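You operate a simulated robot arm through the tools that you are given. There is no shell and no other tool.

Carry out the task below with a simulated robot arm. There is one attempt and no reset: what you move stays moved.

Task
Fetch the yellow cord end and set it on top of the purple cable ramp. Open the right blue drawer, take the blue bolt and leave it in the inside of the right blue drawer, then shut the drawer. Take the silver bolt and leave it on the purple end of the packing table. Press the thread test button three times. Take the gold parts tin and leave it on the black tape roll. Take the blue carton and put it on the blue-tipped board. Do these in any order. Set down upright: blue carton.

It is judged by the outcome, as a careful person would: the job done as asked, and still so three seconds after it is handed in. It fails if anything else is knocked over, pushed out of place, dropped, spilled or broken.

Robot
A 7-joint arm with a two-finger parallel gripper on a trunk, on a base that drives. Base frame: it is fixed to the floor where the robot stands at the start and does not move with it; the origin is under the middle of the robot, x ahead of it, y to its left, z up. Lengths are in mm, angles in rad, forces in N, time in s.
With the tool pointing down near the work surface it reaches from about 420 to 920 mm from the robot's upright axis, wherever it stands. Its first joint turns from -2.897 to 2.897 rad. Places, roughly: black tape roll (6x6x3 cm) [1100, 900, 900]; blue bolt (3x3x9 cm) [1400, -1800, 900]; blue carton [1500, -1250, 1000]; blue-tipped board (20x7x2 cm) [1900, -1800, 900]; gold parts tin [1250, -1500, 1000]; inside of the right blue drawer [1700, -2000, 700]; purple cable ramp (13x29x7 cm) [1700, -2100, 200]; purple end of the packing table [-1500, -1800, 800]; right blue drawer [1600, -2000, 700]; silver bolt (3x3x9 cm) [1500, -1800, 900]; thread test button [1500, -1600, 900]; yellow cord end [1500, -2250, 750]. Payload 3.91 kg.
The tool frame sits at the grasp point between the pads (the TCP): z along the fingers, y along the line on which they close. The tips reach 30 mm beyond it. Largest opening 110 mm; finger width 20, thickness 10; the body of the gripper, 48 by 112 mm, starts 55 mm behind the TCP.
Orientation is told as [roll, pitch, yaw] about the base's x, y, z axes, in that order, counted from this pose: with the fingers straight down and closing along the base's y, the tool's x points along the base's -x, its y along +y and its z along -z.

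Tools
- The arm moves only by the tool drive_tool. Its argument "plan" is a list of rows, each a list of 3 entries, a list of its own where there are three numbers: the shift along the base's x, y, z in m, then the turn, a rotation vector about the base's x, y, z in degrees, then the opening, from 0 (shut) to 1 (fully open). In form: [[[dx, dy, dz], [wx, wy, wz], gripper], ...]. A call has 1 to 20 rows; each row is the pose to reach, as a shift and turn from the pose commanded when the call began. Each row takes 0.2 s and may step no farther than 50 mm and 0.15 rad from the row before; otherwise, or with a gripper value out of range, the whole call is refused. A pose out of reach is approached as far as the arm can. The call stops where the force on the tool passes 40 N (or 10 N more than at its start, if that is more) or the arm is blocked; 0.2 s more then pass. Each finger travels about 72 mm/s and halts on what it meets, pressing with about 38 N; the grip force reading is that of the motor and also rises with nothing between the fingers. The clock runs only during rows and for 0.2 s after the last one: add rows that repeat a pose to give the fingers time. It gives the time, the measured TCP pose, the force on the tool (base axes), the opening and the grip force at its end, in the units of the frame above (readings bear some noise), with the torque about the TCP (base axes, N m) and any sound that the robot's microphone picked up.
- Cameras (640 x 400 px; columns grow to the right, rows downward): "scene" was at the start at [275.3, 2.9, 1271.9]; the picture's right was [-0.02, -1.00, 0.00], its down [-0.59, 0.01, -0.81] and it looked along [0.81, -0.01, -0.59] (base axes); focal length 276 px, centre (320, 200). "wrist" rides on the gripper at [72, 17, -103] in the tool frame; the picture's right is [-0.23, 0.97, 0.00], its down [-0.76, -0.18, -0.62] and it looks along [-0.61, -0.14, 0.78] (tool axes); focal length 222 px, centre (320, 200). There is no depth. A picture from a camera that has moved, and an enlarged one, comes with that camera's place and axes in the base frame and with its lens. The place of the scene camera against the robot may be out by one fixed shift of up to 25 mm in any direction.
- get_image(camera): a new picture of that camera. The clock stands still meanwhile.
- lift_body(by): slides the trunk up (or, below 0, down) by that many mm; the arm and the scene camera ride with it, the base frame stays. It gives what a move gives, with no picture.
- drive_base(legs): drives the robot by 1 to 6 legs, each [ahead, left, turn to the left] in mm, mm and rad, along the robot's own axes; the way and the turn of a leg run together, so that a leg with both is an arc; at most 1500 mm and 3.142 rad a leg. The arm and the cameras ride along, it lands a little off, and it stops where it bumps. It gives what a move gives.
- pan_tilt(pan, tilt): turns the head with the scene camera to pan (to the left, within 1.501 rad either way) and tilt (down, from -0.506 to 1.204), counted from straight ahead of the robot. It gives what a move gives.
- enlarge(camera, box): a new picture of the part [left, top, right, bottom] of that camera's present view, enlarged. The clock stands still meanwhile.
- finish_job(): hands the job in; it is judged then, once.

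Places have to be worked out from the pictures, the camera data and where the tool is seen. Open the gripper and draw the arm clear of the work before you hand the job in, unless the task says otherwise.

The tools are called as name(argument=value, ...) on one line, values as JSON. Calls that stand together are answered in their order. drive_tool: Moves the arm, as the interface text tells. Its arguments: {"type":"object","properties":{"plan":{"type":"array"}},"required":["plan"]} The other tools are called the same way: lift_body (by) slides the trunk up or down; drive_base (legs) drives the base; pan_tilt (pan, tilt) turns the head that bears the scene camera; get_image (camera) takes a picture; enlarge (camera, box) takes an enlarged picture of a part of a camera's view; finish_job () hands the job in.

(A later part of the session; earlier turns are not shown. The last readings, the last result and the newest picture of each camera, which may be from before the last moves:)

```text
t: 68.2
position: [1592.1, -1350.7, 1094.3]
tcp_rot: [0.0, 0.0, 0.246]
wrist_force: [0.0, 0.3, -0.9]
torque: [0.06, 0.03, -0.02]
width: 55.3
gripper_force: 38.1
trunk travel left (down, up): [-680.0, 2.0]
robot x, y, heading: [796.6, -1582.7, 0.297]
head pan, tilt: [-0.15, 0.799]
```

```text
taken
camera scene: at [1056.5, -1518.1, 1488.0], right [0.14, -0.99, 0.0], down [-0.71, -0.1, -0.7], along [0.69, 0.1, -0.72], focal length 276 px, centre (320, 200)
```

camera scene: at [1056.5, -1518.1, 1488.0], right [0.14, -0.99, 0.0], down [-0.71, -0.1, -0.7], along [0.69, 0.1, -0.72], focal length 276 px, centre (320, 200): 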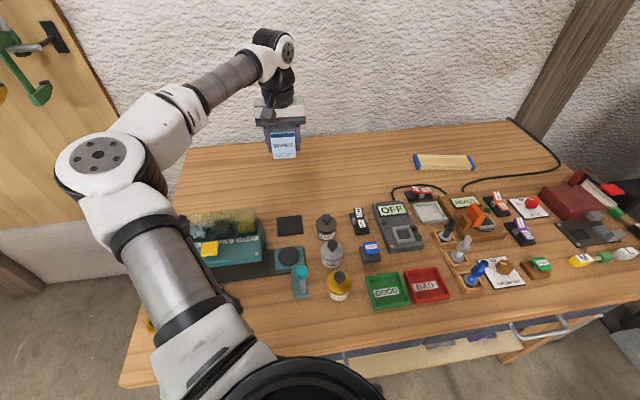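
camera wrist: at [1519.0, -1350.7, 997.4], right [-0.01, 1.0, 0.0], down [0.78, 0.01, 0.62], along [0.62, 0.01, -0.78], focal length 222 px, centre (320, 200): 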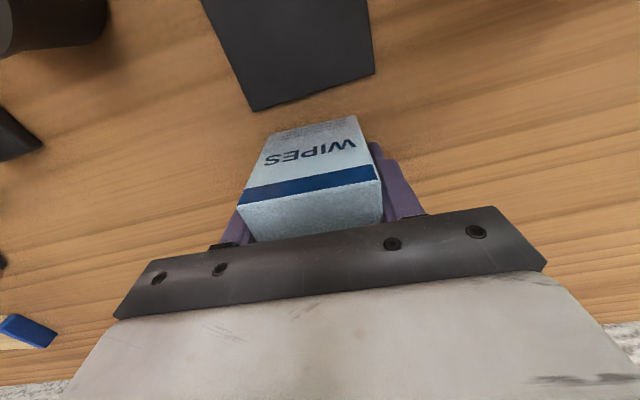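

Carton lifted cleanly. The board is around (1878,-1842); I drive right along the bench by 560 mm and then edge forward 65 mm to bring it in reach.

drive_base(legs=[[-10, -560, 0]])

drive_base(legs=[[65, 0, 0]])

get_image(camera="scene")

get_image(camera="wrist")

```text
t: 73.1
position: [1749.2, -1891.9, 1093.7]
tcp_rot: [0.0, 0.0, 0.249]
wrist_force: [0.2, 0.2, -0.6]
torque: [0.04, -0.01, 0.01]
width: 55.4
gripper_force: 38.0
trunk travel left (down, up): [-680.0, 2.0]
robot x, y, heading: [951.7, -2125.9, 0.303]
head pan, tilt: [-0.15, 0.799]
```

```text
t: 74.1
position: [1811.4, -1870.6, 1092.6]
tcp_rot: [-0.001, 0.0, 0.247]
wrist_force: [0.2, 0.2, -1.0]
torque: [-0.01, 0.05, -0.03]
width: 55.6
gripper_force: 38.0
trunk travel left (down, up): [-680.0, 2.0]
robot x, y, heading: [1013.5, -2106.1, 0.306]
head pan, tilt: [-0.15, 0.799]
```

```text
taken
camera scene: at [1275.9, -2040.2, 1487.7], right [0.15, -0.99, 0.0], down [-0.71, -0.11, -0.7], along [0.69, 0.1, -0.72], focal length 276 px, centre (320, 200)
```

scene: 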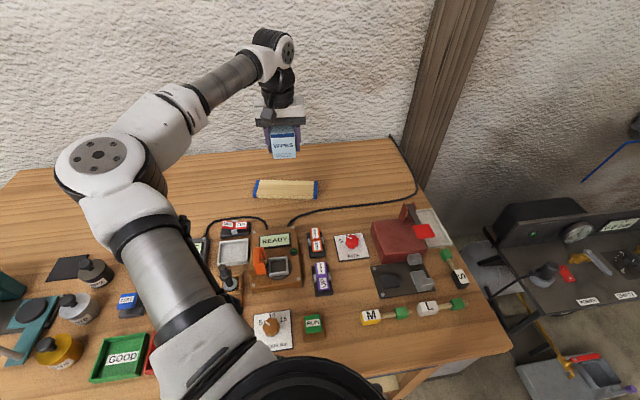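

```text
taken
camera wrist: at [1735.9, -1871.7, 1197.4], right [-0.02, 1.0, 0.0], down [0.78, 0.02, 0.62], along [0.62, 0.01, -0.78], focal length 222 px, centre (320, 200)
```

wrist: 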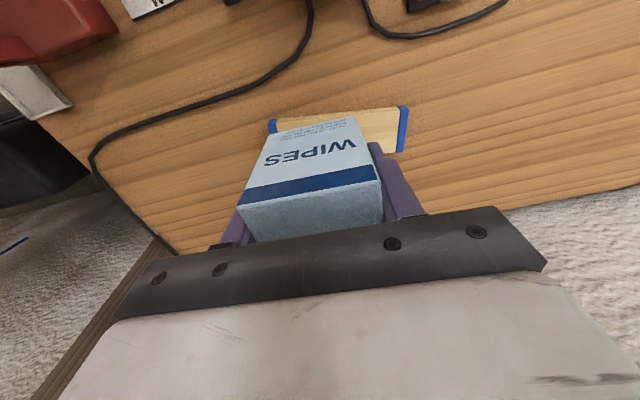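

Board centre computes to about (1878,-1841), turned ~0.145 rad. I move the carton above it and turn to match.

drive_tool(plan=[[[0.02, 0.01, 0], [0, 0, -2], 0.3], [[0.04, 0.02, 0], [0, 0, -4], 0.3], [[0.056, 0.028, 0], [0, 0, -5.8], 0.3]])

lift_body(by=-100)

get_image(camera="wrist")

enlarge(camera="scene", box=[220, 100, 380, 200])

```text
t: 74.9
position: [1866.7, -1844.8, 1093.2]
tcp_rot: [-0.001, 0.0, 0.147]
wrist_force: [-0.5, 0.7, -0.5]
torque: [0.02, 0.0, 0.02]
width: 55.3
gripper_force: 38.2
trunk travel left (down, up): [-680.0, 2.0]
robot x, y, heading: [1013.2, -2106.8, 0.303]
head pan, tilt: [-0.15, 0.799]
```

```text
t: 76.2
position: [1866.0, -1844.7, 995.0]
tcp_rot: [0.0, 0.0, 0.149]
wrist_force: [-0.1, -0.7, -0.4]
torque: [0.0, 0.0, -0.02]
width: 55.3
gripper_force: 38.7
trunk travel left (down, up): [-580.0, 102.0]
robot x, y, heading: [1014.5, -2108.6, 0.304]
head pan, tilt: [-0.15, 0.799]
```

```text
taken
camera wrist: at [1790.8, -1838.4, 1098.9], right [0.08, 1.0, 0.0], down [0.78, -0.06, 0.62], along [0.62, -0.05, -0.78], focal length 222 px, centre (320, 200)
```

wrist: 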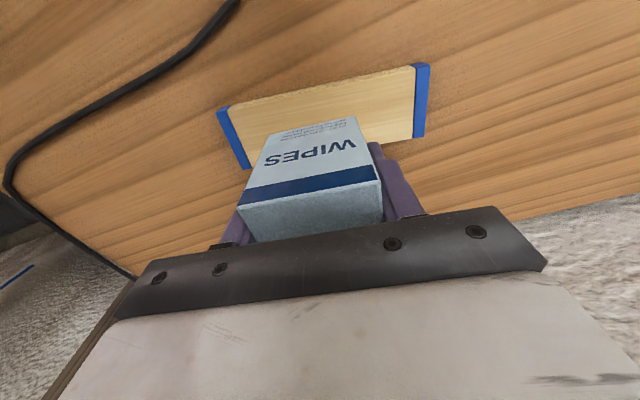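

```text
4.00 times, centred on (300, 150) of scene
camera zoom: at [1274.6, -2040.7, 1388.1], right [0.15, -0.99, 0.0], down [-0.71, -0.11, -0.7], along [0.69, 0.1, -0.72], focal length 1104 px, centre (400, 400)
```

zoom: 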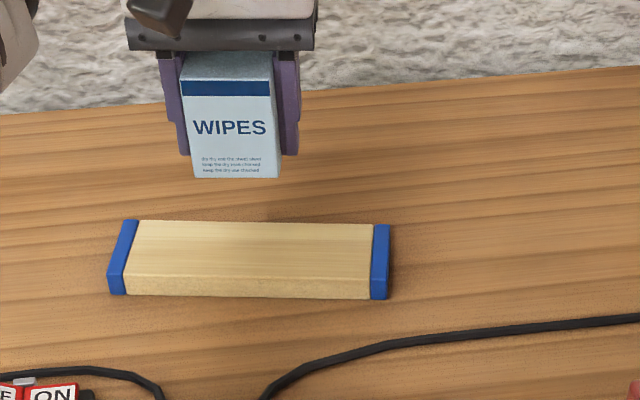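

The carton is lined up over the board. I descend to just above touching, then slowly until contact.

drive_tool(plan=[[[0, 0, -0.03], [0, 0, 0], 0.3], [[0, 0, -0.06], [0, 0, 0], 0.3], [[0, 0, -0.072], [0, 0, 0], 0.3], [[0, 0, -0.076], [0, 0, 0], 0.3], [[0, 0, -0.078], [0, 0, 0], 0.3]])

enlarge(camera="scene", box=[220, 100, 380, 200])

```text
t: 77.4
position: [1866.2, -1844.9, 916.5]
tcp_rot: [0.0, -0.001, 0.148]
wrist_force: [-0.4, 0.0, 0.0]
torque: [0.01, -0.01, 0.05]
width: 55.3
gripper_force: 37.7
trunk travel left (down, up): [-580.0, 102.0]
robot x, y, heading: [1011.3, -2104.5, 0.303]
head pan, tilt: [-0.15, 0.799]
```

```text
4.00 times, centred on (300, 150) of scene
camera zoom: at [1274.8, -2040.6, 1388.0], right [0.15, -0.99, 0.0], down [-0.71, -0.11, -0.7], along [0.69, 0.1, -0.72], focal length 1104 px, centre (400, 400)
```

zoom: 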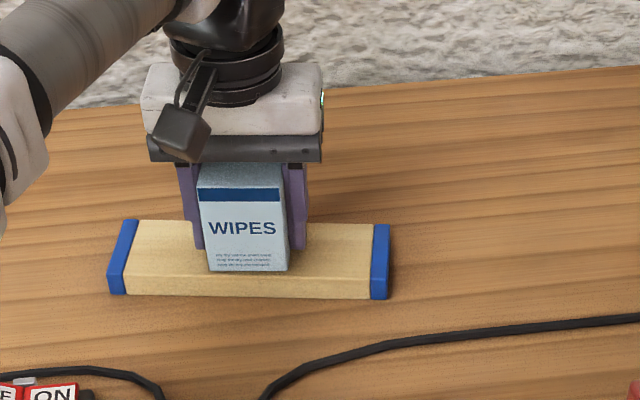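

It's right over the board with slight margin in front. I lower in 1 mm steps until contact.

drive_tool(plan=[[[0, 0, -0.001], [0, 0, 0], 0.3], [[0, 0, -0.002], [0, 0, 0], 0.3], [[0, 0, -0.003], [0, 0, 0], 0.3]])

```text
t: 78.2
position: [1865.7, -1845.0, 913.9]
tcp_rot: [-0.001, -0.001, 0.15]
wrist_force: [-0.6, -0.5, -0.8]
torque: [-0.01, -0.01, 0.02]
width: 55.6
gripper_force: 37.6
trunk travel left (down, up): [-580.0, 102.0]
robot x, y, heading: [1013.8, -2106.3, 0.302]
head pan, tilt: [-0.15, 0.799]
```

No contact yet; a few more 1 mm steps.

drive_tool(plan=[[[0, 0, -0.001], [0, 0, 0], 0.3], [[0, 0, -0.002], [0, 0, 0], 0.3], [[0, 0, -0.003], [0, 0, 0], 0.3]])

enlarge(camera="scene", box=[220, 100, 380, 200])

```text
t: 79.0
position: [1866.8, -1844.2, 912.6]
tcp_rot: [-0.001, -0.003, 0.149]
wrist_force: [0.8, 0.2, 12.6]
torque: [0.0, 0.19, 0.0]
width: 55.3
gripper_force: 37.9
trunk travel left (down, up): [-580.0, 102.0]
robot x, y, heading: [1013.7, -2109.7, 0.301]
head pan, tilt: [-0.15, 0.799]
```

```text
4.00 times, centred on (300, 150) of scene
camera zoom: at [1273.5, -2041.0, 1388.5], right [0.15, -0.99, 0.0], down [-0.71, -0.11, -0.7], along [0.69, 0.11, -0.72], focal length 1104 px, centre (400, 400)
```

zoom: 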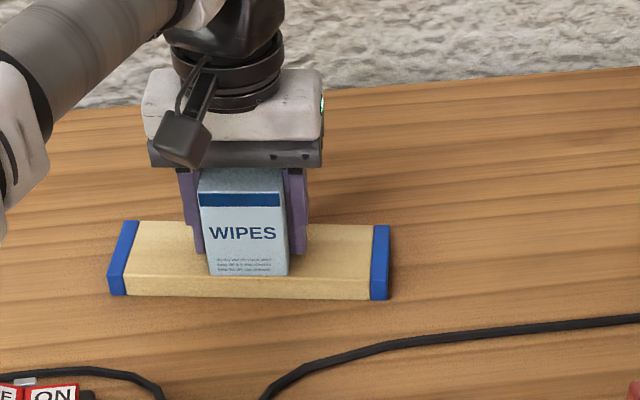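

Contact made, but it stands only ~4 mm from the front edge. I lift slightly, shift 6 mm further back, lower and release.

drive_tool(plan=[[[0, 0, 0.006], [0, 0, 0], 0.3], [[0.006, 0.001, 0.006], [0, 0, 0], 0.3], [[0.006, 0.001, 0.003], [0, 0, 0], 0.3], [[0.006, 0.001, 0.001], [0, 0, 0], 0.3], [[0.006, 0.001, 0.001], [0, 0, 0], 0.3]])

drive_tool(plan=[[[0, 0, 0], [0, 0, 0], 0.55], [[0, 0, 0], [0, 0, 0], 0.8], [[0, 0, 0], [0, 0, 0], 1], [[0, 0, 0], [0, 0, 0], 1], [[0, 0, 0.03], [0, 0, 0], 1], [[0, 0, 0.07], [0, 0, 0], 1], [[0, 0, 0.11], [0, 0, 0], 1], [[0, 0, 0.15], [0, 0, 0], 1]])

enlarge(camera="scene", box=[220, 100, 380, 200])

```text
t: 80.2
position: [1873.2, -1843.6, 913.7]
tcp_rot: [-0.001, -0.002, 0.15]
wrist_force: [1.5, 0.8, 9.4]
torque: [0.01, 0.13, 0.0]
width: 55.3
gripper_force: 37.9
trunk travel left (down, up): [-580.0, 102.0]
robot x, y, heading: [1013.0, -2104.4, 0.301]
head pan, tilt: [-0.15, 0.799]
```

```text
t: 82.0
position: [1871.3, -1844.7, 1063.5]
tcp_rot: [-0.002, 0.0, 0.146]
wrist_force: [0.3, 0.1, -0.2]
torque: [0.02, 0.0, -0.02]
width: 110.1
gripper_force: 0.1
trunk travel left (down, up): [-580.0, 102.0]
robot x, y, heading: [1015.9, -2104.7, 0.304]
head pan, tilt: [-0.15, 0.799]
```

```text
4.00 times, centred on (300, 150) of scene
camera zoom: at [1274.4, -2040.9, 1388.0], right [0.15, -0.99, 0.0], down [-0.71, -0.11, -0.7], along [0.69, 0.11, -0.72], focal length 1104 px, centre (400, 400)
```

zoom: 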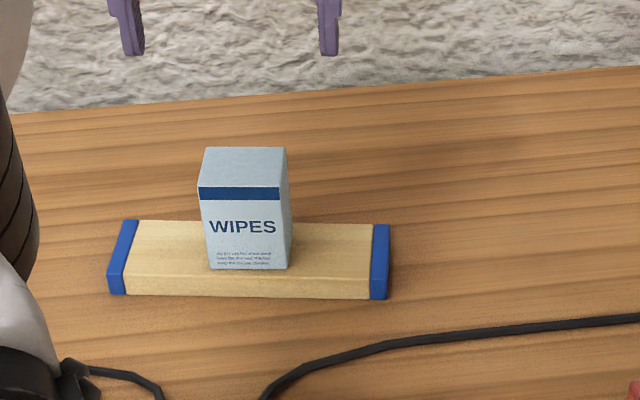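

The carton stands upright on the board. Now for the drawer: I back off about 400 mm and look at the right drawer and bolts.

drive_base(legs=[[-400, 30, 0]])

drive_tool(plan=[[[-0.045, -0.015, 0.01], [0, 0, 2], 0.5], [[-0.09, -0.03, 0.02], [0, 0, 4], 0.5], [[-0.135, -0.045, 0.02], [0, 0, 6], 0.5], [[-0.18, -0.06, 0.02], [0, 0, 8], 0.5], [[-0.225, -0.08, 0.02], [0, 0, 9], 0.5], [[-0.27, -0.1, 0.02], [0, 0, 9], 0.5], [[-0.315, -0.11, 0.02], [0, 0, 9], 0.5]])

pan_tilt(pan=-0.1, tilt=0.7)

get_image(camera="scene")

get_image(camera="wrist")

```text
t: 84.5
position: [1477.2, -1938.7, 1062.5]
tcp_rot: [-0.001, -0.001, 0.148]
wrist_force: [-1.0, 0.4, 0.7]
torque: [0.01, 0.0, -0.01]
width: 109.9
gripper_force: 0.1
trunk travel left (down, up): [-580.0, 102.0]
robot x, y, heading: [618.4, -2198.2, 0.299]
head pan, tilt: [-0.15, 0.799]
```

```text
t: 86.2
position: [1161.4, -2051.0, 1081.1]
tcp_rot: [0.0, -0.002, 0.304]
wrist_force: [-0.4, 0.6, 0.5]
torque: [0.02, 0.01, 0.0]
width: 54.8
gripper_force: 0.1
trunk travel left (down, up): [-580.0, 102.0]
robot x, y, heading: [621.9, -2198.9, 0.301]
head pan, tilt: [-0.15, 0.799]
```

```text
t: 86.8
position: [1163.0, -2050.8, 1082.8]
tcp_rot: [-0.002, 0.0, 0.303]
wrist_force: [-0.4, 0.2, -0.5]
torque: [0.0, -0.05, 0.01]
width: 55.1
gripper_force: 0.0
trunk travel left (down, up): [-580.0, 102.0]
robot x, y, heading: [619.8, -2197.2, 0.3]
head pan, tilt: [-0.099, 0.7]
```

```text
taken
camera scene: at [882.4, -2127.6, 1396.2], right [0.2, -0.98, 0.0], down [-0.63, -0.13, -0.76], along [0.75, 0.15, -0.64], focal length 276 px, centre (320, 200)
```

scene: 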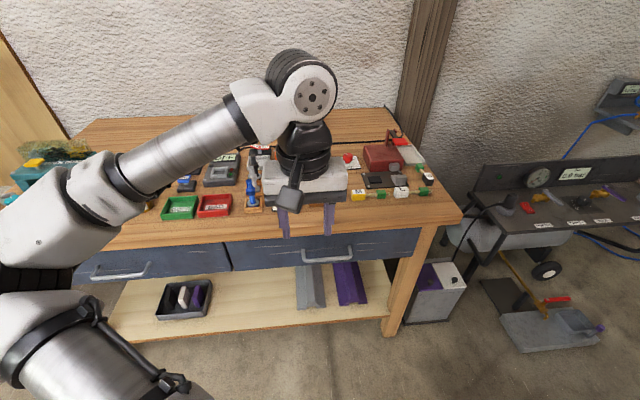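

```text
taken
camera wrist: at [1087.4, -2055.8, 1185.8], right [-0.07, 1.0, 0.0], down [0.78, 0.06, 0.62], along [0.62, 0.05, -0.78], focal length 222 px, centre (320, 200)
```

wrist: 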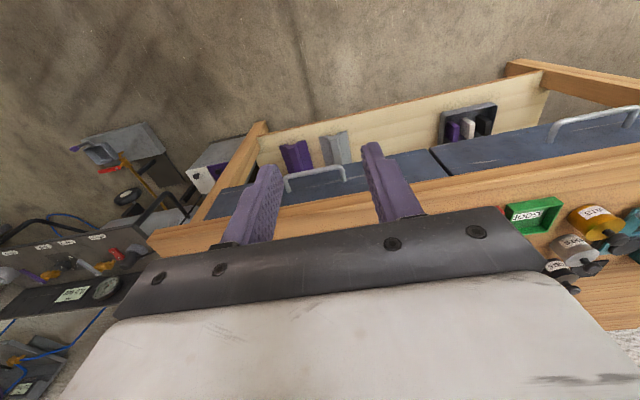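

The right drawer's handle is around (1335,-2050, ~780). I turn the tool to point forward with the fingers closing vertically, staying in front of the bench.

drive_tool(plan=[[[0, 0, 0], [-3.048, -5.776, 4.616], 0.5], [[0, 0, 0], [-6.096, -11.552, 9.232], 0.5], [[0, 0, 0], [-9.144, -17.328, 13.848], 0.5], [[0, 0, 0], [-12.192, -23.104, 18.464], 0.5], [[0, 0, 0], [-15.24, -28.88, 23.08], 0.5], [[0, 0, 0], [-18.288, -34.656, 27.696], 0.5], [[0, 0, 0], [-21.336, -40.432, 32.312], 0.5], [[0, 0, 0], [-24.384, -46.208, 36.928], 0.5], [[0, 0, 0], [-27.432, -51.984, 41.544], 0.5], [[0, 0, 0], [-30.48, -57.76, 46.16], 0.5], [[0, 0, 0], [-33.528, -63.536, 50.776], 0.5], [[0, 0, 0], [-36.576, -69.312, 55.392], 0.5], [[0, 0, 0], [-39.624, -75.088, 60.008], 0.5], [[0, 0, 0], [-42.672, -80.864, 64.624], 0.5], [[0, 0, 0], [-45.72, -86.64, 69.24], 0.5]])

get_image(camera="scene")

get_image(camera="wrist")

```text
t: 90.2
position: [1314.6, -2051.2, 1086.4]
tcp_rot: [-1.45, 0.177, 1.879]
wrist_force: [0.0, 0.0, -0.8]
torque: [0.02, -0.04, -0.02]
width: 55.1
gripper_force: 0.1
out of reach, approached as far as the arm can: row 7, 8, 9, 10, 11, 12, 13, 14, 15
trunk travel left (down, up): [-580.0, 102.0]
robot x, y, heading: [618.6, -2197.4, 0.297]
head pan, tilt: [-0.099, 0.7]
stopped in row 15: the arm was blocked; the commanded pose is now the measured one
```

```text
taken
camera scene: at [882.0, -2127.2, 1396.3], right [0.2, -0.98, 0.0], down [-0.63, -0.13, -0.77], along [0.75, 0.15, -0.64], focal length 276 px, centre (320, 200)
```

scene: 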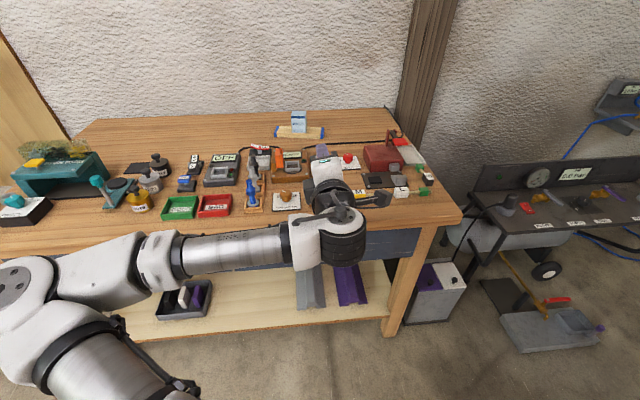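

```text
taken
camera wrist: at [1233.5, -2152.2, 1095.8], right [-0.13, 0.02, -0.99], down [-0.81, 0.58, 0.11], along [0.57, 0.82, -0.06], focal length 222 px, centre (320, 200)
```

wrist: 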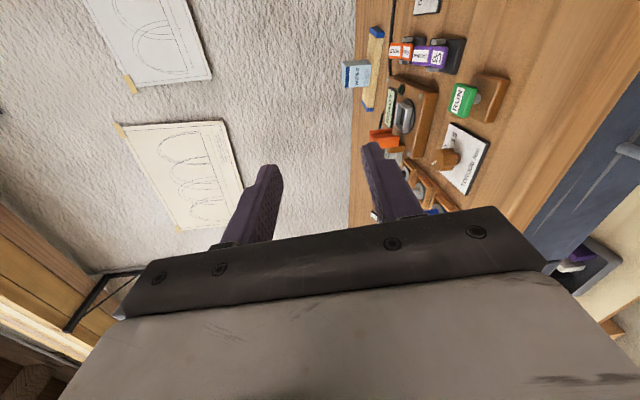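

The arm reached further out to get the tool near-horizontal, at (1315,-2051,1086), pointing ~7° down, with slight roll error. I back the base by 130 mm, correct the roll, and lower the trunk to handle height.

drive_base(legs=[[-130, 0, 0]])

drive_tool(plan=[[[0, 0, 0], [5, 1.6, 0], 0.5], [[0, 0, 0], [10, 3.1, 0], 0.5], [[0, 0, 0], [10, 3.1, 0], 0.5]])

lift_body(by=-290)

get_image(camera="scene")

get_image(camera="wrist")

```text
t: 91.5
position: [1185.2, -2093.6, 1087.1]
tcp_rot: [-1.453, 0.172, 1.876]
wrist_force: [-0.7, 0.2, 0.7]
torque: [-0.02, 0.02, 0.0]
width: 55.0
gripper_force: 0.0
trunk travel left (down, up): [-580.0, 102.0]
robot x, y, heading: [496.0, -2240.7, 0.302]
head pan, tilt: [-0.099, 0.7]
```

```text
t: 92.3
position: [1185.2, -2093.2, 1087.0]
tcp_rot: [-1.451, -0.008, 1.877]
wrist_force: [0.1, -0.2, 0.2]
torque: [0.02, 0.04, -0.01]
width: 54.9
gripper_force: 0.1
trunk travel left (down, up): [-580.0, 102.0]
robot x, y, heading: [491.5, -2237.3, 0.299]
head pan, tilt: [-0.099, 0.7]
```

```text
t: 95.2
position: [1186.1, -2092.0, 796.7]
tcp_rot: [-1.452, -0.007, 1.878]
wrist_force: [-0.5, -0.2, -0.9]
torque: [0.05, -0.02, -0.03]
width: 54.8
gripper_force: 0.0
trunk travel left (down, up): [-290.0, 392.0]
robot x, y, heading: [489.2, -2239.6, 0.305]
head pan, tilt: [-0.099, 0.7]
```

```text
taken
camera scene: at [754.8, -2167.2, 1106.3], right [0.2, -0.98, 0.0], down [-0.63, -0.13, -0.76], along [0.75, 0.15, -0.64], focal length 276 px, centre (320, 200)
```

scene: 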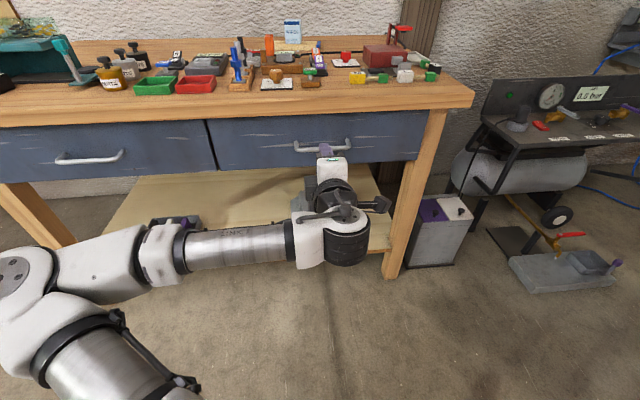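

```text
taken
camera wrist: at [1106.3, -2192.5, 792.8], right [-0.18, 0.19, -0.97], down [-0.8, 0.54, 0.26], along [0.57, 0.82, 0.05], focal length 222 px, centre (320, 200)
```

wrist: 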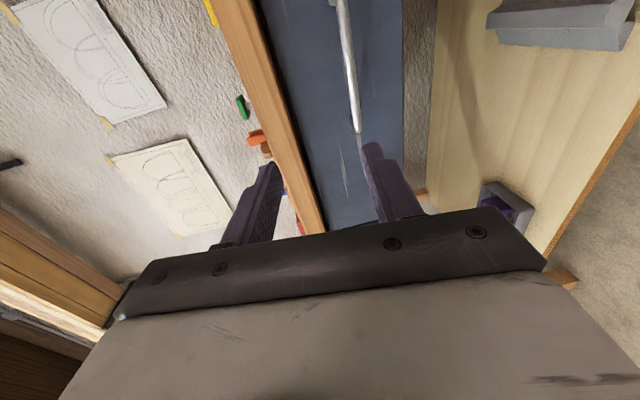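

The handle bar computes to z≈743, spanning s≈865–1010 along the drawer. I lower the tool 54 mm to that height and step closer, then look again.

drive_tool(plan=[[[0.0, 0, -0.03], [0, 0, 0], 0.6], [[0.005, -0.015, -0.054], [0, 0, 0], 0.6], [[0.04, 0.0, -0.054], [0, 0, 0], 0.6], [[0.06, 0.007, -0.054], [0, 0, 0], 0.6]])

get_image(camera="wrist")

enlarge(camera="scene", box=[240, 100, 400, 200])

```text
t: 96.2
position: [1217.6, -2091.5, 755.5]
tcp_rot: [-1.445, -0.009, 1.887]
wrist_force: [0.5, 1.2, 1.0]
torque: [0.01, 0.01, 0.02]
width: 66.0
gripper_force: 0.0
out of reach, approached as far as the arm can: row 2, 3, 4
trunk travel left (down, up): [-290.0, 392.0]
robot x, y, heading: [492.4, -2240.0, 0.297]
head pan, tilt: [-0.099, 0.7]
```

```text
taken
camera wrist: at [1139.3, -2192.8, 751.0], right [-0.19, 0.19, -0.96], down [-0.8, 0.54, 0.26], along [0.57, 0.82, 0.05], focal length 222 px, centre (320, 200)
```

wrist: 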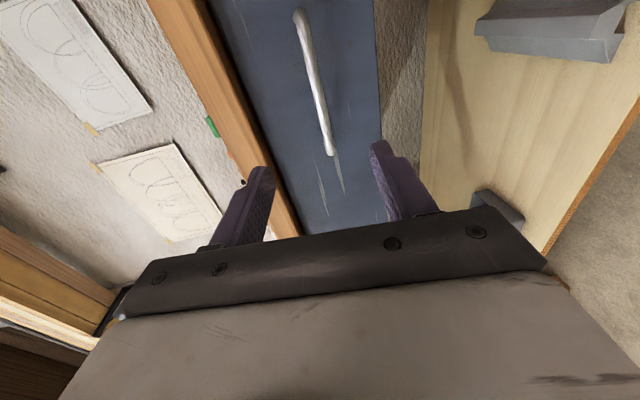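

```text
4.00 times, centred on (320, 150) of scene
camera zoom: at [754.8, -2167.2, 1106.3], right [0.2, -0.98, 0.0], down [-0.63, -0.13, -0.77], along [0.75, 0.15, -0.64], focal length 1104 px, centre (320, 400)
```

zoom: 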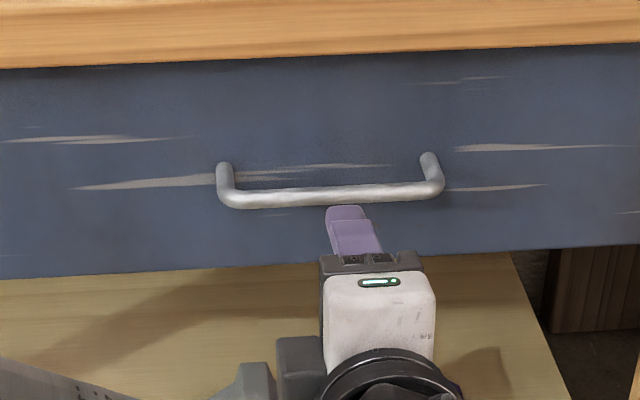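

The arm hits its reach limit here, so I approach with the base: forward 90 mm, then fine-tune. The tool lines up with the middle of the handle.

drive_base(legs=[[80, 0, 0]])

get_image(camera="wrist")

enlarge(camera="scene", box=[240, 100, 400, 200])

```text
t: 97.3
position: [1293.1, -2068.8, 754.2]
tcp_rot: [-1.444, -0.01, 1.887]
wrist_force: [-0.3, -0.1, -0.6]
torque: [-0.01, 0.0, 0.03]
width: 66.0
gripper_force: 0.0
trunk travel left (down, up): [-290.0, 392.0]
robot x, y, heading: [568.4, -2213.2, 0.298]
head pan, tilt: [-0.099, 0.7]
```

```text
taken
camera wrist: at [1214.4, -2170.2, 751.1], right [-0.19, 0.19, -0.96], down [-0.8, 0.54, 0.26], along [0.57, 0.82, 0.05], focal length 222 px, centre (320, 200)
```

wrist: 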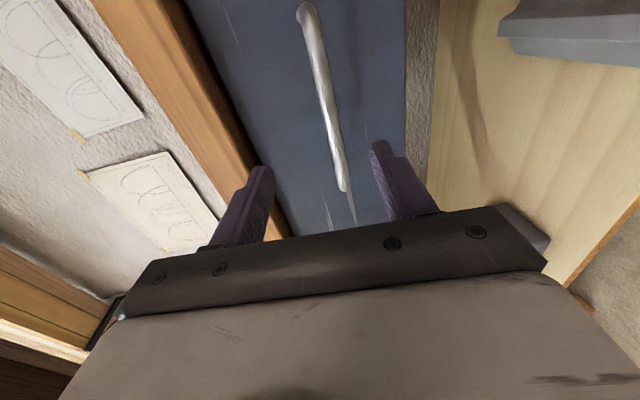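

```text
4.00 times, centred on (320, 150) of scene
camera zoom: at [830.0, -2144.3, 1106.3], right [0.2, -0.98, 0.0], down [-0.63, -0.13, -0.77], along [0.75, 0.15, -0.64], focal length 1104 px, centre (320, 400)
```

zoom: 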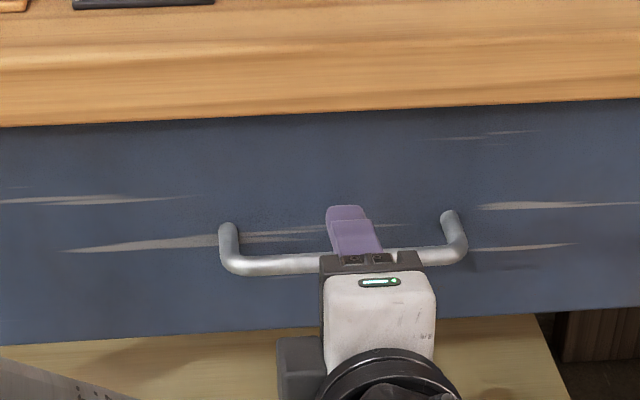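

The bar is at z≈740, about 45 mm beyond the TCP. I lower the trunk 13 mm and drive forward the last 35 mm.

lift_body(by=-13)

drive_base(legs=[[34, 0, 0]])

get_image(camera="wrist")

enlarge(camera="scene", box=[240, 100, 400, 200])

```text
t: 97.9
position: [1292.1, -2068.8, 741.8]
tcp_rot: [-1.444, -0.009, 1.886]
wrist_force: [-0.2, 0.3, -0.2]
torque: [0.03, -0.03, 0.01]
width: 66.0
gripper_force: 0.0
trunk travel left (down, up): [-277.0, 405.0]
robot x, y, heading: [564.6, -2213.5, 0.297]
head pan, tilt: [-0.099, 0.7]
```

```text
t: 98.8
position: [1324.1, -2059.9, 741.1]
tcp_rot: [-1.445, -0.008, 1.886]
wrist_force: [-0.2, 0.3, 1.2]
torque: [-0.03, 0.0, -0.04]
width: 66.2
gripper_force: 0.1
trunk travel left (down, up): [-277.0, 405.0]
robot x, y, heading: [596.0, -2203.6, 0.297]
head pan, tilt: [-0.099, 0.7]
```

```text
taken
camera wrist: at [1247.0, -2160.3, 738.1], right [-0.19, 0.19, -0.96], down [-0.8, 0.54, 0.26], along [0.57, 0.82, 0.05], focal length 222 px, centre (320, 200)
```

wrist: 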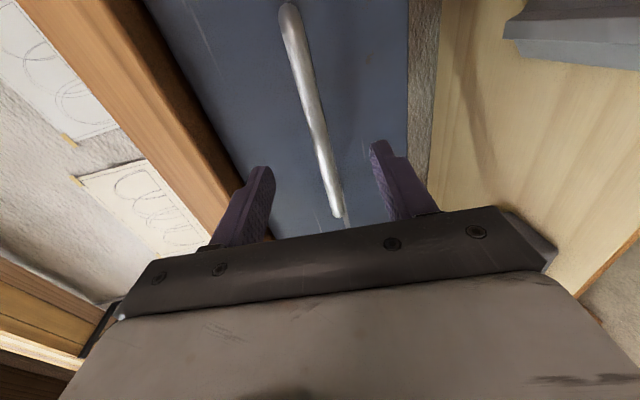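

```text
4.00 times, centred on (320, 150) of scene
camera zoom: at [862.6, -2134.3, 1093.3], right [0.2, -0.98, 0.0], down [-0.63, -0.13, -0.77], along [0.75, 0.15, -0.64], focal length 1104 px, centre (320, 400)
```

zoom: 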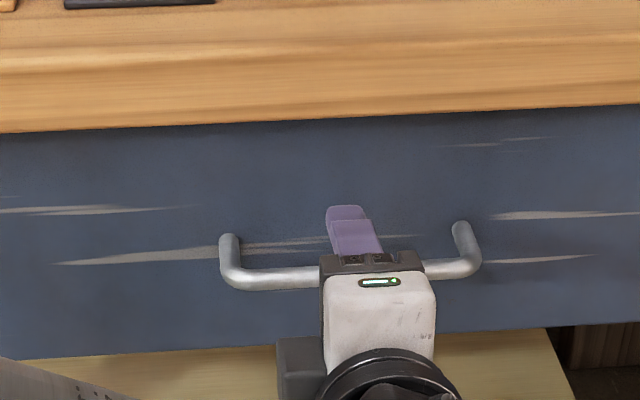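

The bar still seems ~35 mm past the TCP. I go forward another 20 mm and check.

drive_base(legs=[[22, 0, 0]])

get_image(camera="wrist")

enlarge(camera="scene", box=[240, 100, 400, 200])

```text
t: 99.5
position: [1345.2, -2051.7, 742.2]
tcp_rot: [-1.444, -0.008, 1.888]
wrist_force: [0.2, 0.0, 0.1]
torque: [-0.01, -0.02, 0.0]
width: 65.9
gripper_force: 0.0
trunk travel left (down, up): [-277.0, 405.0]
robot x, y, heading: [621.0, -2202.6, 0.298]
head pan, tilt: [-0.099, 0.7]
```

```text
taken
camera wrist: at [1268.2, -2153.6, 738.1], right [-0.19, 0.19, -0.96], down [-0.8, 0.54, 0.26], along [0.57, 0.82, 0.05], focal length 222 px, centre (320, 200)
```

wrist: 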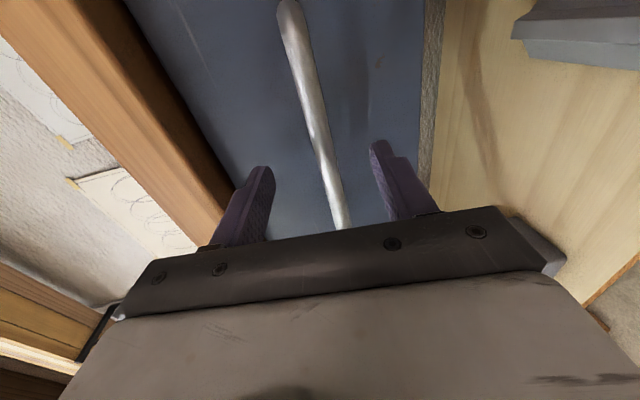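

```text
4.00 times, centred on (320, 150) of scene
camera zoom: at [883.9, -2127.7, 1093.3], right [0.2, -0.98, 0.0], down [-0.63, -0.13, -0.77], along [0.75, 0.15, -0.64], focal length 1104 px, centre (320, 400)
```

zoom: 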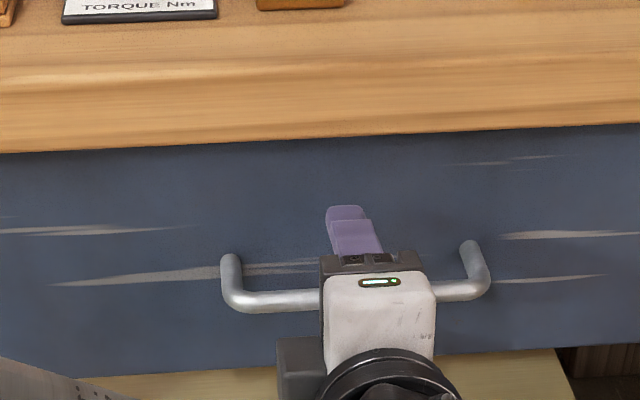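

By comparing fingertip and bar in the zoomed view, the bar now lies about at the TCP between the fingers. I close the gripper on it.

drive_tool(plan=[[[0, 0, 0], [0, 0, 0], 0.3], [[0, 0, 0], [0, 0, 0], 0], [[0, 0, 0], [0, 0, 0], 0], [[0, 0, 0], [0, 0, 0], 0], [[0, 0, 0], [0, 0, 0], 0]])

get_image(camera="wrist")

```text
t: 100.8
position: [1344.6, -2052.9, 735.9]
tcp_rot: [-1.428, -0.009, 1.885]
wrist_force: [2.3, -0.9, -9.6]
torque: [-0.47, 0.25, 0.4]
width: 11.9
gripper_force: 45.1
trunk travel left (down, up): [-277.0, 405.0]
robot x, y, heading: [620.8, -2199.9, 0.296]
head pan, tilt: [-0.099, 0.7]
stopped in row 5: the force on the tool passed its limit at 40 N (the readings are from after the stop); the commanded pose is now the measured one
```

```text
taken
camera wrist: at [1266.4, -2153.8, 734.5], right [-0.21, 0.18, -0.96], down [-0.8, 0.54, 0.27], along [0.57, 0.82, 0.03], focal length 222 px, centre (320, 200)
```

wrist: 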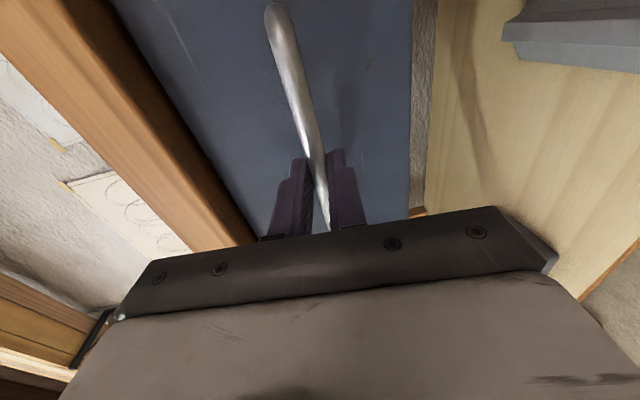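

The handle is gripped (11.9 mm). I pull the drawer open by driving the base straight back, a little first.

drive_base(legs=[[-60, 0, 0]])

get_image(camera="scene")

```text
t: 101.8
position: [1288.1, -2070.2, 737.1]
tcp_rot: [-1.429, -0.009, 1.884]
wrist_force: [-0.9, -3.5, -18.5]
torque: [-0.57, 0.19, 0.01]
width: 11.7
gripper_force: 44.7
trunk travel left (down, up): [-277.0, 405.0]
robot x, y, heading: [564.6, -2214.3, 0.295]
head pan, tilt: [-0.099, 0.7]
```

```text
taken
camera scene: at [828.3, -2144.9, 1092.8], right [0.2, -0.98, 0.0], down [-0.63, -0.13, -0.76], along [0.75, 0.15, -0.65], focal length 276 px, centre (320, 200)
```

scene: 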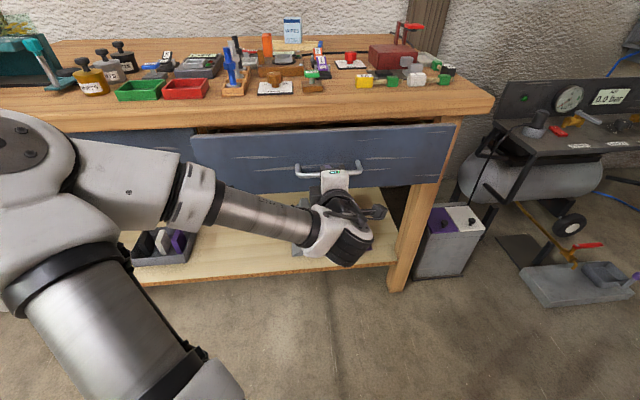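

The drawer is sliding out. I pull another 120 mm.

drive_base(legs=[[-60, 0, 0], [-60, 0, 0]])

get_image(camera="scene")

```text
t: 103.3
position: [1172.8, -2105.5, 736.6]
tcp_rot: [-1.43, -0.008, 1.883]
wrist_force: [0.1, -5.5, -12.7]
torque: [-0.57, 0.07, -0.07]
width: 11.8
gripper_force: 45.0
trunk travel left (down, up): [-277.0, 405.0]
robot x, y, heading: [448.9, -2254.6, 0.296]
head pan, tilt: [-0.099, 0.7]
```

```text
taken
camera scene: at [711.9, -2180.7, 1092.9], right [0.2, -0.98, 0.0], down [-0.63, -0.13, -0.76], along [0.75, 0.15, -0.65], focal length 276 px, centre (320, 200)
```

scene: 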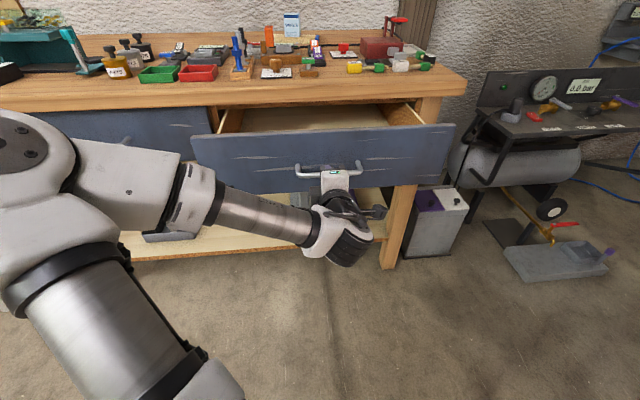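

The drawer is open ~180 mm and I can see its empty inside. I let go of the handle and back off.

drive_tool(plan=[[[0, 0, 0], [0, 0, 0], 0.3], [[0, 0, 0.001], [0, 0, 0], 0.6], [[0, 0, 0.001], [0, 0, 0], 0.6], [[0, 0, 0.001], [0, 0, 0], 0.6]])

drive_base(legs=[[-110, 0, 0]])

lift_body(by=400)

get_image(camera="scene")

```text
t: 104.3
position: [1173.1, -2105.9, 738.9]
tcp_rot: [-1.429, -0.01, 1.883]
wrist_force: [-0.8, -0.1, 0.2]
torque: [0.03, 0.0, -0.01]
width: 65.9
gripper_force: 0.0
trunk travel left (down, up): [-277.0, 405.0]
robot x, y, heading: [450.1, -2252.1, 0.299]
head pan, tilt: [-0.099, 0.7]
```

```text
t: 105.5
position: [1068.0, -2138.3, 738.9]
tcp_rot: [-1.43, -0.01, 1.883]
wrist_force: [0.5, 0.0, 0.2]
torque: [0.01, 0.01, 0.02]
width: 66.2
gripper_force: 0.0
trunk travel left (down, up): [-277.0, 405.0]
robot x, y, heading: [344.9, -2285.8, 0.299]
head pan, tilt: [-0.099, 0.7]
```

```text
t: 109.3
position: [1067.4, -2138.5, 1137.7]
tcp_rot: [-1.43, -0.009, 1.883]
wrist_force: [-0.2, 0.2, -0.7]
torque: [-0.01, -0.02, 0.0]
width: 66.2
gripper_force: 0.0
trunk travel left (down, up): [-677.0, 5.0]
robot x, y, heading: [343.9, -2281.3, 0.3]
head pan, tilt: [-0.099, 0.7]
```

```text
taken
camera scene: at [606.3, -2212.9, 1493.2], right [0.2, -0.98, 0.0], down [-0.63, -0.13, -0.76], along [0.75, 0.15, -0.64], focal length 276 px, centre (320, 200)
```

scene: 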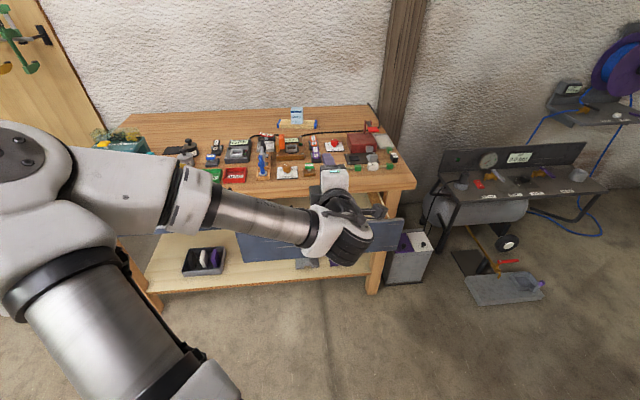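

The drawer stays open. Now I turn the tool back to pointing down, in the free space in front of the bench.

drive_tool(plan=[[[0, 0, 0], [3.048, 5.776, -4.616], 0.6], [[0, 0, 0], [6.096, 11.552, -9.232], 0.6], [[0, 0, 0], [9.144, 17.328, -13.848], 0.6], [[0, 0, 0], [12.192, 23.104, -18.464], 0.6], [[0, 0, 0], [15.24, 28.88, -23.08], 0.6], [[0, 0, 0], [18.288, 34.656, -27.696], 0.6], [[0, 0, 0], [21.336, 40.432, -32.312], 0.6], [[0, 0, 0], [24.384, 46.208, -36.928], 0.6], [[0, 0, 0], [27.432, 51.984, -41.544], 0.6], [[0, 0, 0], [30.48, 57.76, -46.16], 0.6], [[0, 0, 0], [33.528, 63.536, -50.776], 0.6], [[0, 0, 0], [36.576, 69.312, -55.392], 0.6], [[0, 0, 0], [39.624, 75.088, -60.008], 0.6], [[0, 0, 0], [42.672, 80.864, -64.624], 0.6], [[0, 0, 0], [45.72, 86.64, -69.24], 0.6], [[0, 0, 0], [45.72, 86.64, -69.24], 0.6]])

```text
t: 112.7
position: [1067.4, -2137.3, 1137.5]
tcp_rot: [0.14, -0.011, 0.291]
wrist_force: [0.2, 0.1, -0.9]
torque: [-0.02, 0.0, -0.03]
width: 65.8
gripper_force: 0.1
trunk travel left (down, up): [-677.0, 5.0]
robot x, y, heading: [342.1, -2286.5, 0.297]
head pan, tilt: [-0.099, 0.7]
```

A small residual roll remains; I correct it, then drive forward ~400 mm to bring bolt and open drawer both in reach.

drive_tool(plan=[[[0, 0, 0], [-4, -0.9, 0], 1], [[0, 0, 0], [-7.87, -1.7, 0], 1], [[0, 0, 0], [-7.87, -1.7, 0], 1]])

drive_base(legs=[[390, 80, 0]])

pan_tilt(pan=-0.05, tilt=0.8)

get_image(camera="scene")

get_image(camera="wrist")

```text
t: 113.5
position: [1067.2, -2138.9, 1138.4]
tcp_rot: [-0.001, -0.002, 0.292]
wrist_force: [-0.3, -0.4, -0.3]
torque: [-0.02, -0.01, 0.02]
width: 110.2
gripper_force: 0.0
trunk travel left (down, up): [-677.0, 5.0]
robot x, y, heading: [342.8, -2289.8, 0.297]
head pan, tilt: [-0.099, 0.7]
```

```text
t: 116.0
position: [1407.4, -1946.1, 1137.9]
tcp_rot: [0.004, -0.003, 0.296]
wrist_force: [-0.3, 0.5, 0.4]
torque: [0.03, -0.01, 0.01]
width: 110.1
gripper_force: 0.0
trunk travel left (down, up): [-677.0, 5.0]
robot x, y, heading: [687.2, -2091.4, 0.303]
head pan, tilt: [-0.099, 0.7]
```

```text
t: 116.7
position: [1407.9, -1945.9, 1138.3]
tcp_rot: [0.004, -0.002, 0.296]
wrist_force: [-0.2, 0.1, 0.3]
torque: [0.01, 0.03, -0.01]
width: 110.0
gripper_force: 0.1
trunk travel left (down, up): [-677.0, 5.0]
robot x, y, heading: [685.3, -2097.8, 0.299]
head pan, tilt: [-0.051, 0.799]
```

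```text
taken
camera scene: at [942.1, -2019.1, 1485.1], right [0.25, -0.97, 0.0], down [-0.69, -0.18, -0.7], along [0.68, 0.17, -0.72], focal length 276 px, centre (320, 200)
```

scene: 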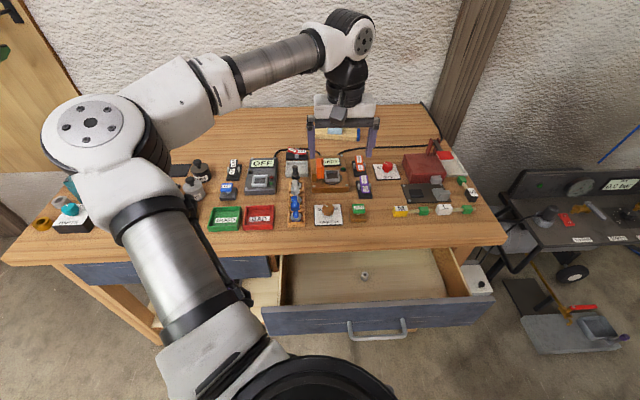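

```text
taken
camera wrist: at [1332.6, -1951.1, 1242.5], right [-0.07, 1.0, 0.0], down [0.78, 0.05, 0.62], along [0.62, 0.04, -0.78], focal length 222 px, centre (320, 200)
```

wrist: 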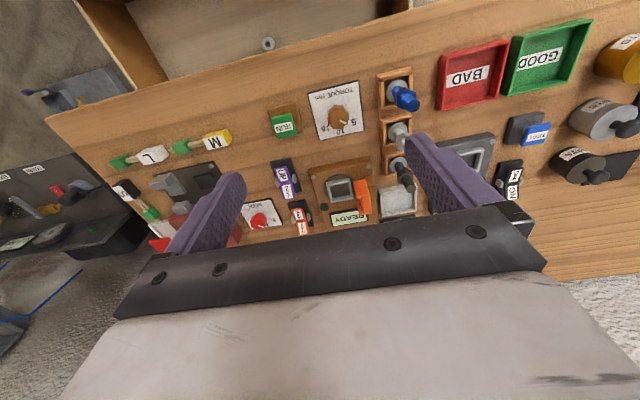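

The drawer interior is empty but for a small nut; the bolts stand in their trays, the blue one at about (1404,-1830). I move over it and look.

drive_tool(plan=[[[0, 0.03, -0.02], [0, 0, 0], 1], [[-0.002, 0.06, -0.045], [0, 0, 0], 1], [[-0.004, 0.09, -0.07], [0, 0, 0], 1], [[-0.004, 0.115, -0.098], [0, 0, 0], 1]])

get_image(camera="wrist")

enlarge(camera="scene", box=[220, 120, 380, 220])

```text
t: 117.7
position: [1403.1, -1830.2, 1040.4]
tcp_rot: [-0.001, -0.002, 0.296]
wrist_force: [0.2, 0.6, -0.3]
torque: [-0.02, 0.0, 0.0]
width: 110.1
gripper_force: 0.1
trunk travel left (down, up): [-677.0, 5.0]
robot x, y, heading: [684.0, -2093.7, 0.296]
head pan, tilt: [-0.051, 0.799]
```

```text
taken
camera wrist: at [1327.5, -1836.3, 1143.8], right [-0.07, 1.0, 0.0], down [0.78, 0.05, 0.62], along [0.62, 0.04, -0.78], focal length 222 px, centre (320, 200)
```

wrist: 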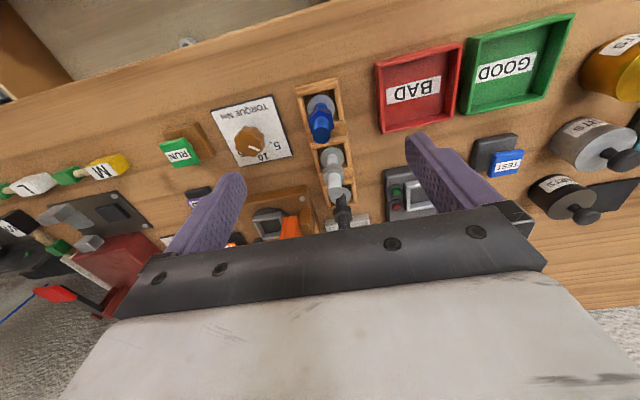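

```text
4.00 times, centred on (300, 170) of scene
camera zoom: at [942.4, -2018.7, 1485.0], right [0.25, -0.97, 0.0], down [-0.69, -0.18, -0.7], along [0.68, 0.17, -0.72], focal length 1104 px, centre (400, 320)
```

zoom: 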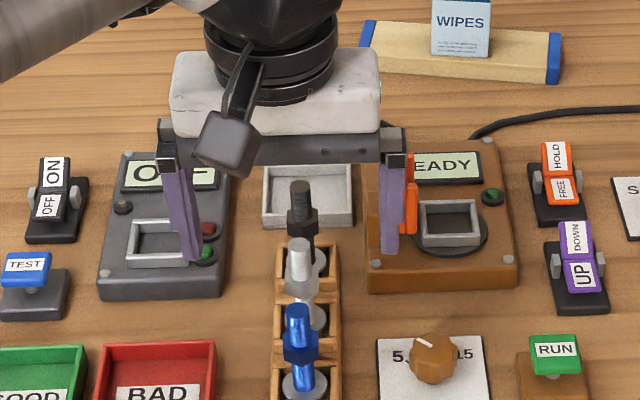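

The blue bolt stands at about (1404,-1829). I narrow the opening to clear the neighbouring trays and descend onto its upper half.

drive_tool(plan=[[[0.001, 0.001, 0], [0, 0, 0], 0.55], [[0.001, 0.001, -0.03], [0, 0, 0], 0.55], [[0.001, 0.001, -0.06], [0, 0, 0], 0.55], [[0.001, 0.001, -0.08], [0, 0, 0], 0.55]])

get_image(camera="wrist")

enlarge(camera="scene", box=[220, 130, 380, 230])

```text
t: 118.7
position: [1406.8, -1830.7, 960.5]
tcp_rot: [0.001, -0.002, 0.296]
wrist_force: [0.3, 0.1, -0.3]
torque: [-0.02, 0.0, 0.02]
width: 60.4
gripper_force: 0.1
trunk travel left (down, up): [-677.0, 5.0]
robot x, y, heading: [684.1, -2094.4, 0.295]
head pan, tilt: [-0.051, 0.799]
```

```text
taken
camera wrist: at [1330.5, -1835.7, 1064.4], right [-0.07, 1.0, 0.0], down [0.78, 0.05, 0.62], along [0.62, 0.04, -0.78], focal length 222 px, centre (320, 200)
```

wrist: 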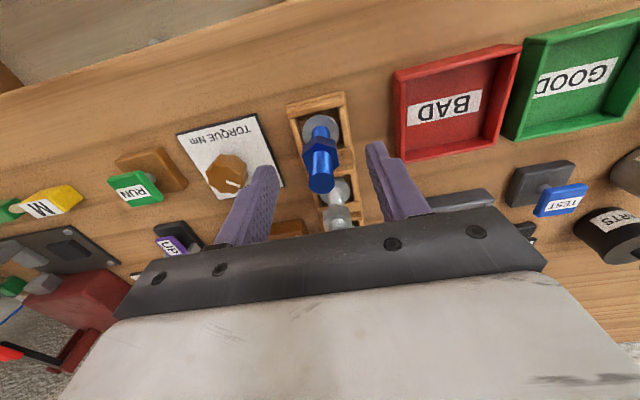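

```text
4.00 times, centred on (300, 180) of scene
camera zoom: at [942.4, -2019.0, 1485.0], right [0.25, -0.97, 0.0], down [-0.69, -0.18, -0.7], along [0.68, 0.17, -0.72], focal length 1104 px, centre (400, 280)
```

zoom: 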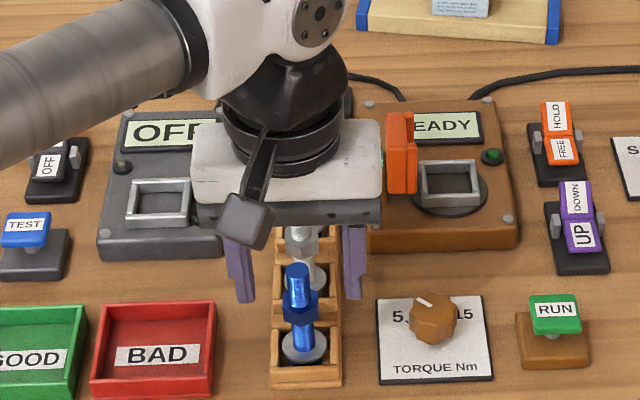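

Bolt is centred on the tool axis; its collar is at z≈910. I descend 45 mm and close.

drive_tool(plan=[[[0, 0, -0.025], [0, 0, 0], 0.55], [[0, 0, -0.045], [0, 0, 0], 0.55], [[0, 0, -0.045], [0, 0, 0], 0.3], [[0, 0, -0.045], [0, 0, 0], 0.1], [[0, 0, -0.045], [0, 0, 0], 0.1], [[0, 0, -0.045], [0, 0, 0], 0.1]])

get_image(camera="wrist")

```text
t: 120.1
position: [1406.2, -1831.0, 915.7]
tcp_rot: [0.001, -0.002, 0.297]
wrist_force: [-0.1, 0.0, 0.0]
torque: [-0.03, -0.01, -0.02]
width: 26.5
gripper_force: 37.8
trunk travel left (down, up): [-677.0, 5.0]
robot x, y, heading: [683.9, -2094.3, 0.302]
head pan, tilt: [-0.051, 0.799]
```

```text
taken
camera wrist: at [1330.8, -1835.7, 1020.0], right [-0.07, 1.0, 0.0], down [0.78, 0.05, 0.62], along [0.62, 0.04, -0.78], focal length 222 px, centre (320, 200)
```

wrist: 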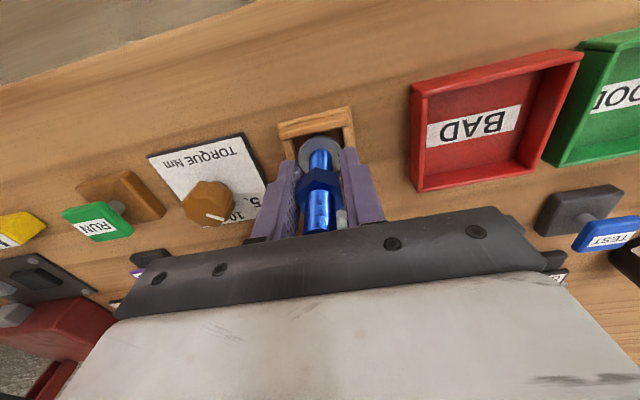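

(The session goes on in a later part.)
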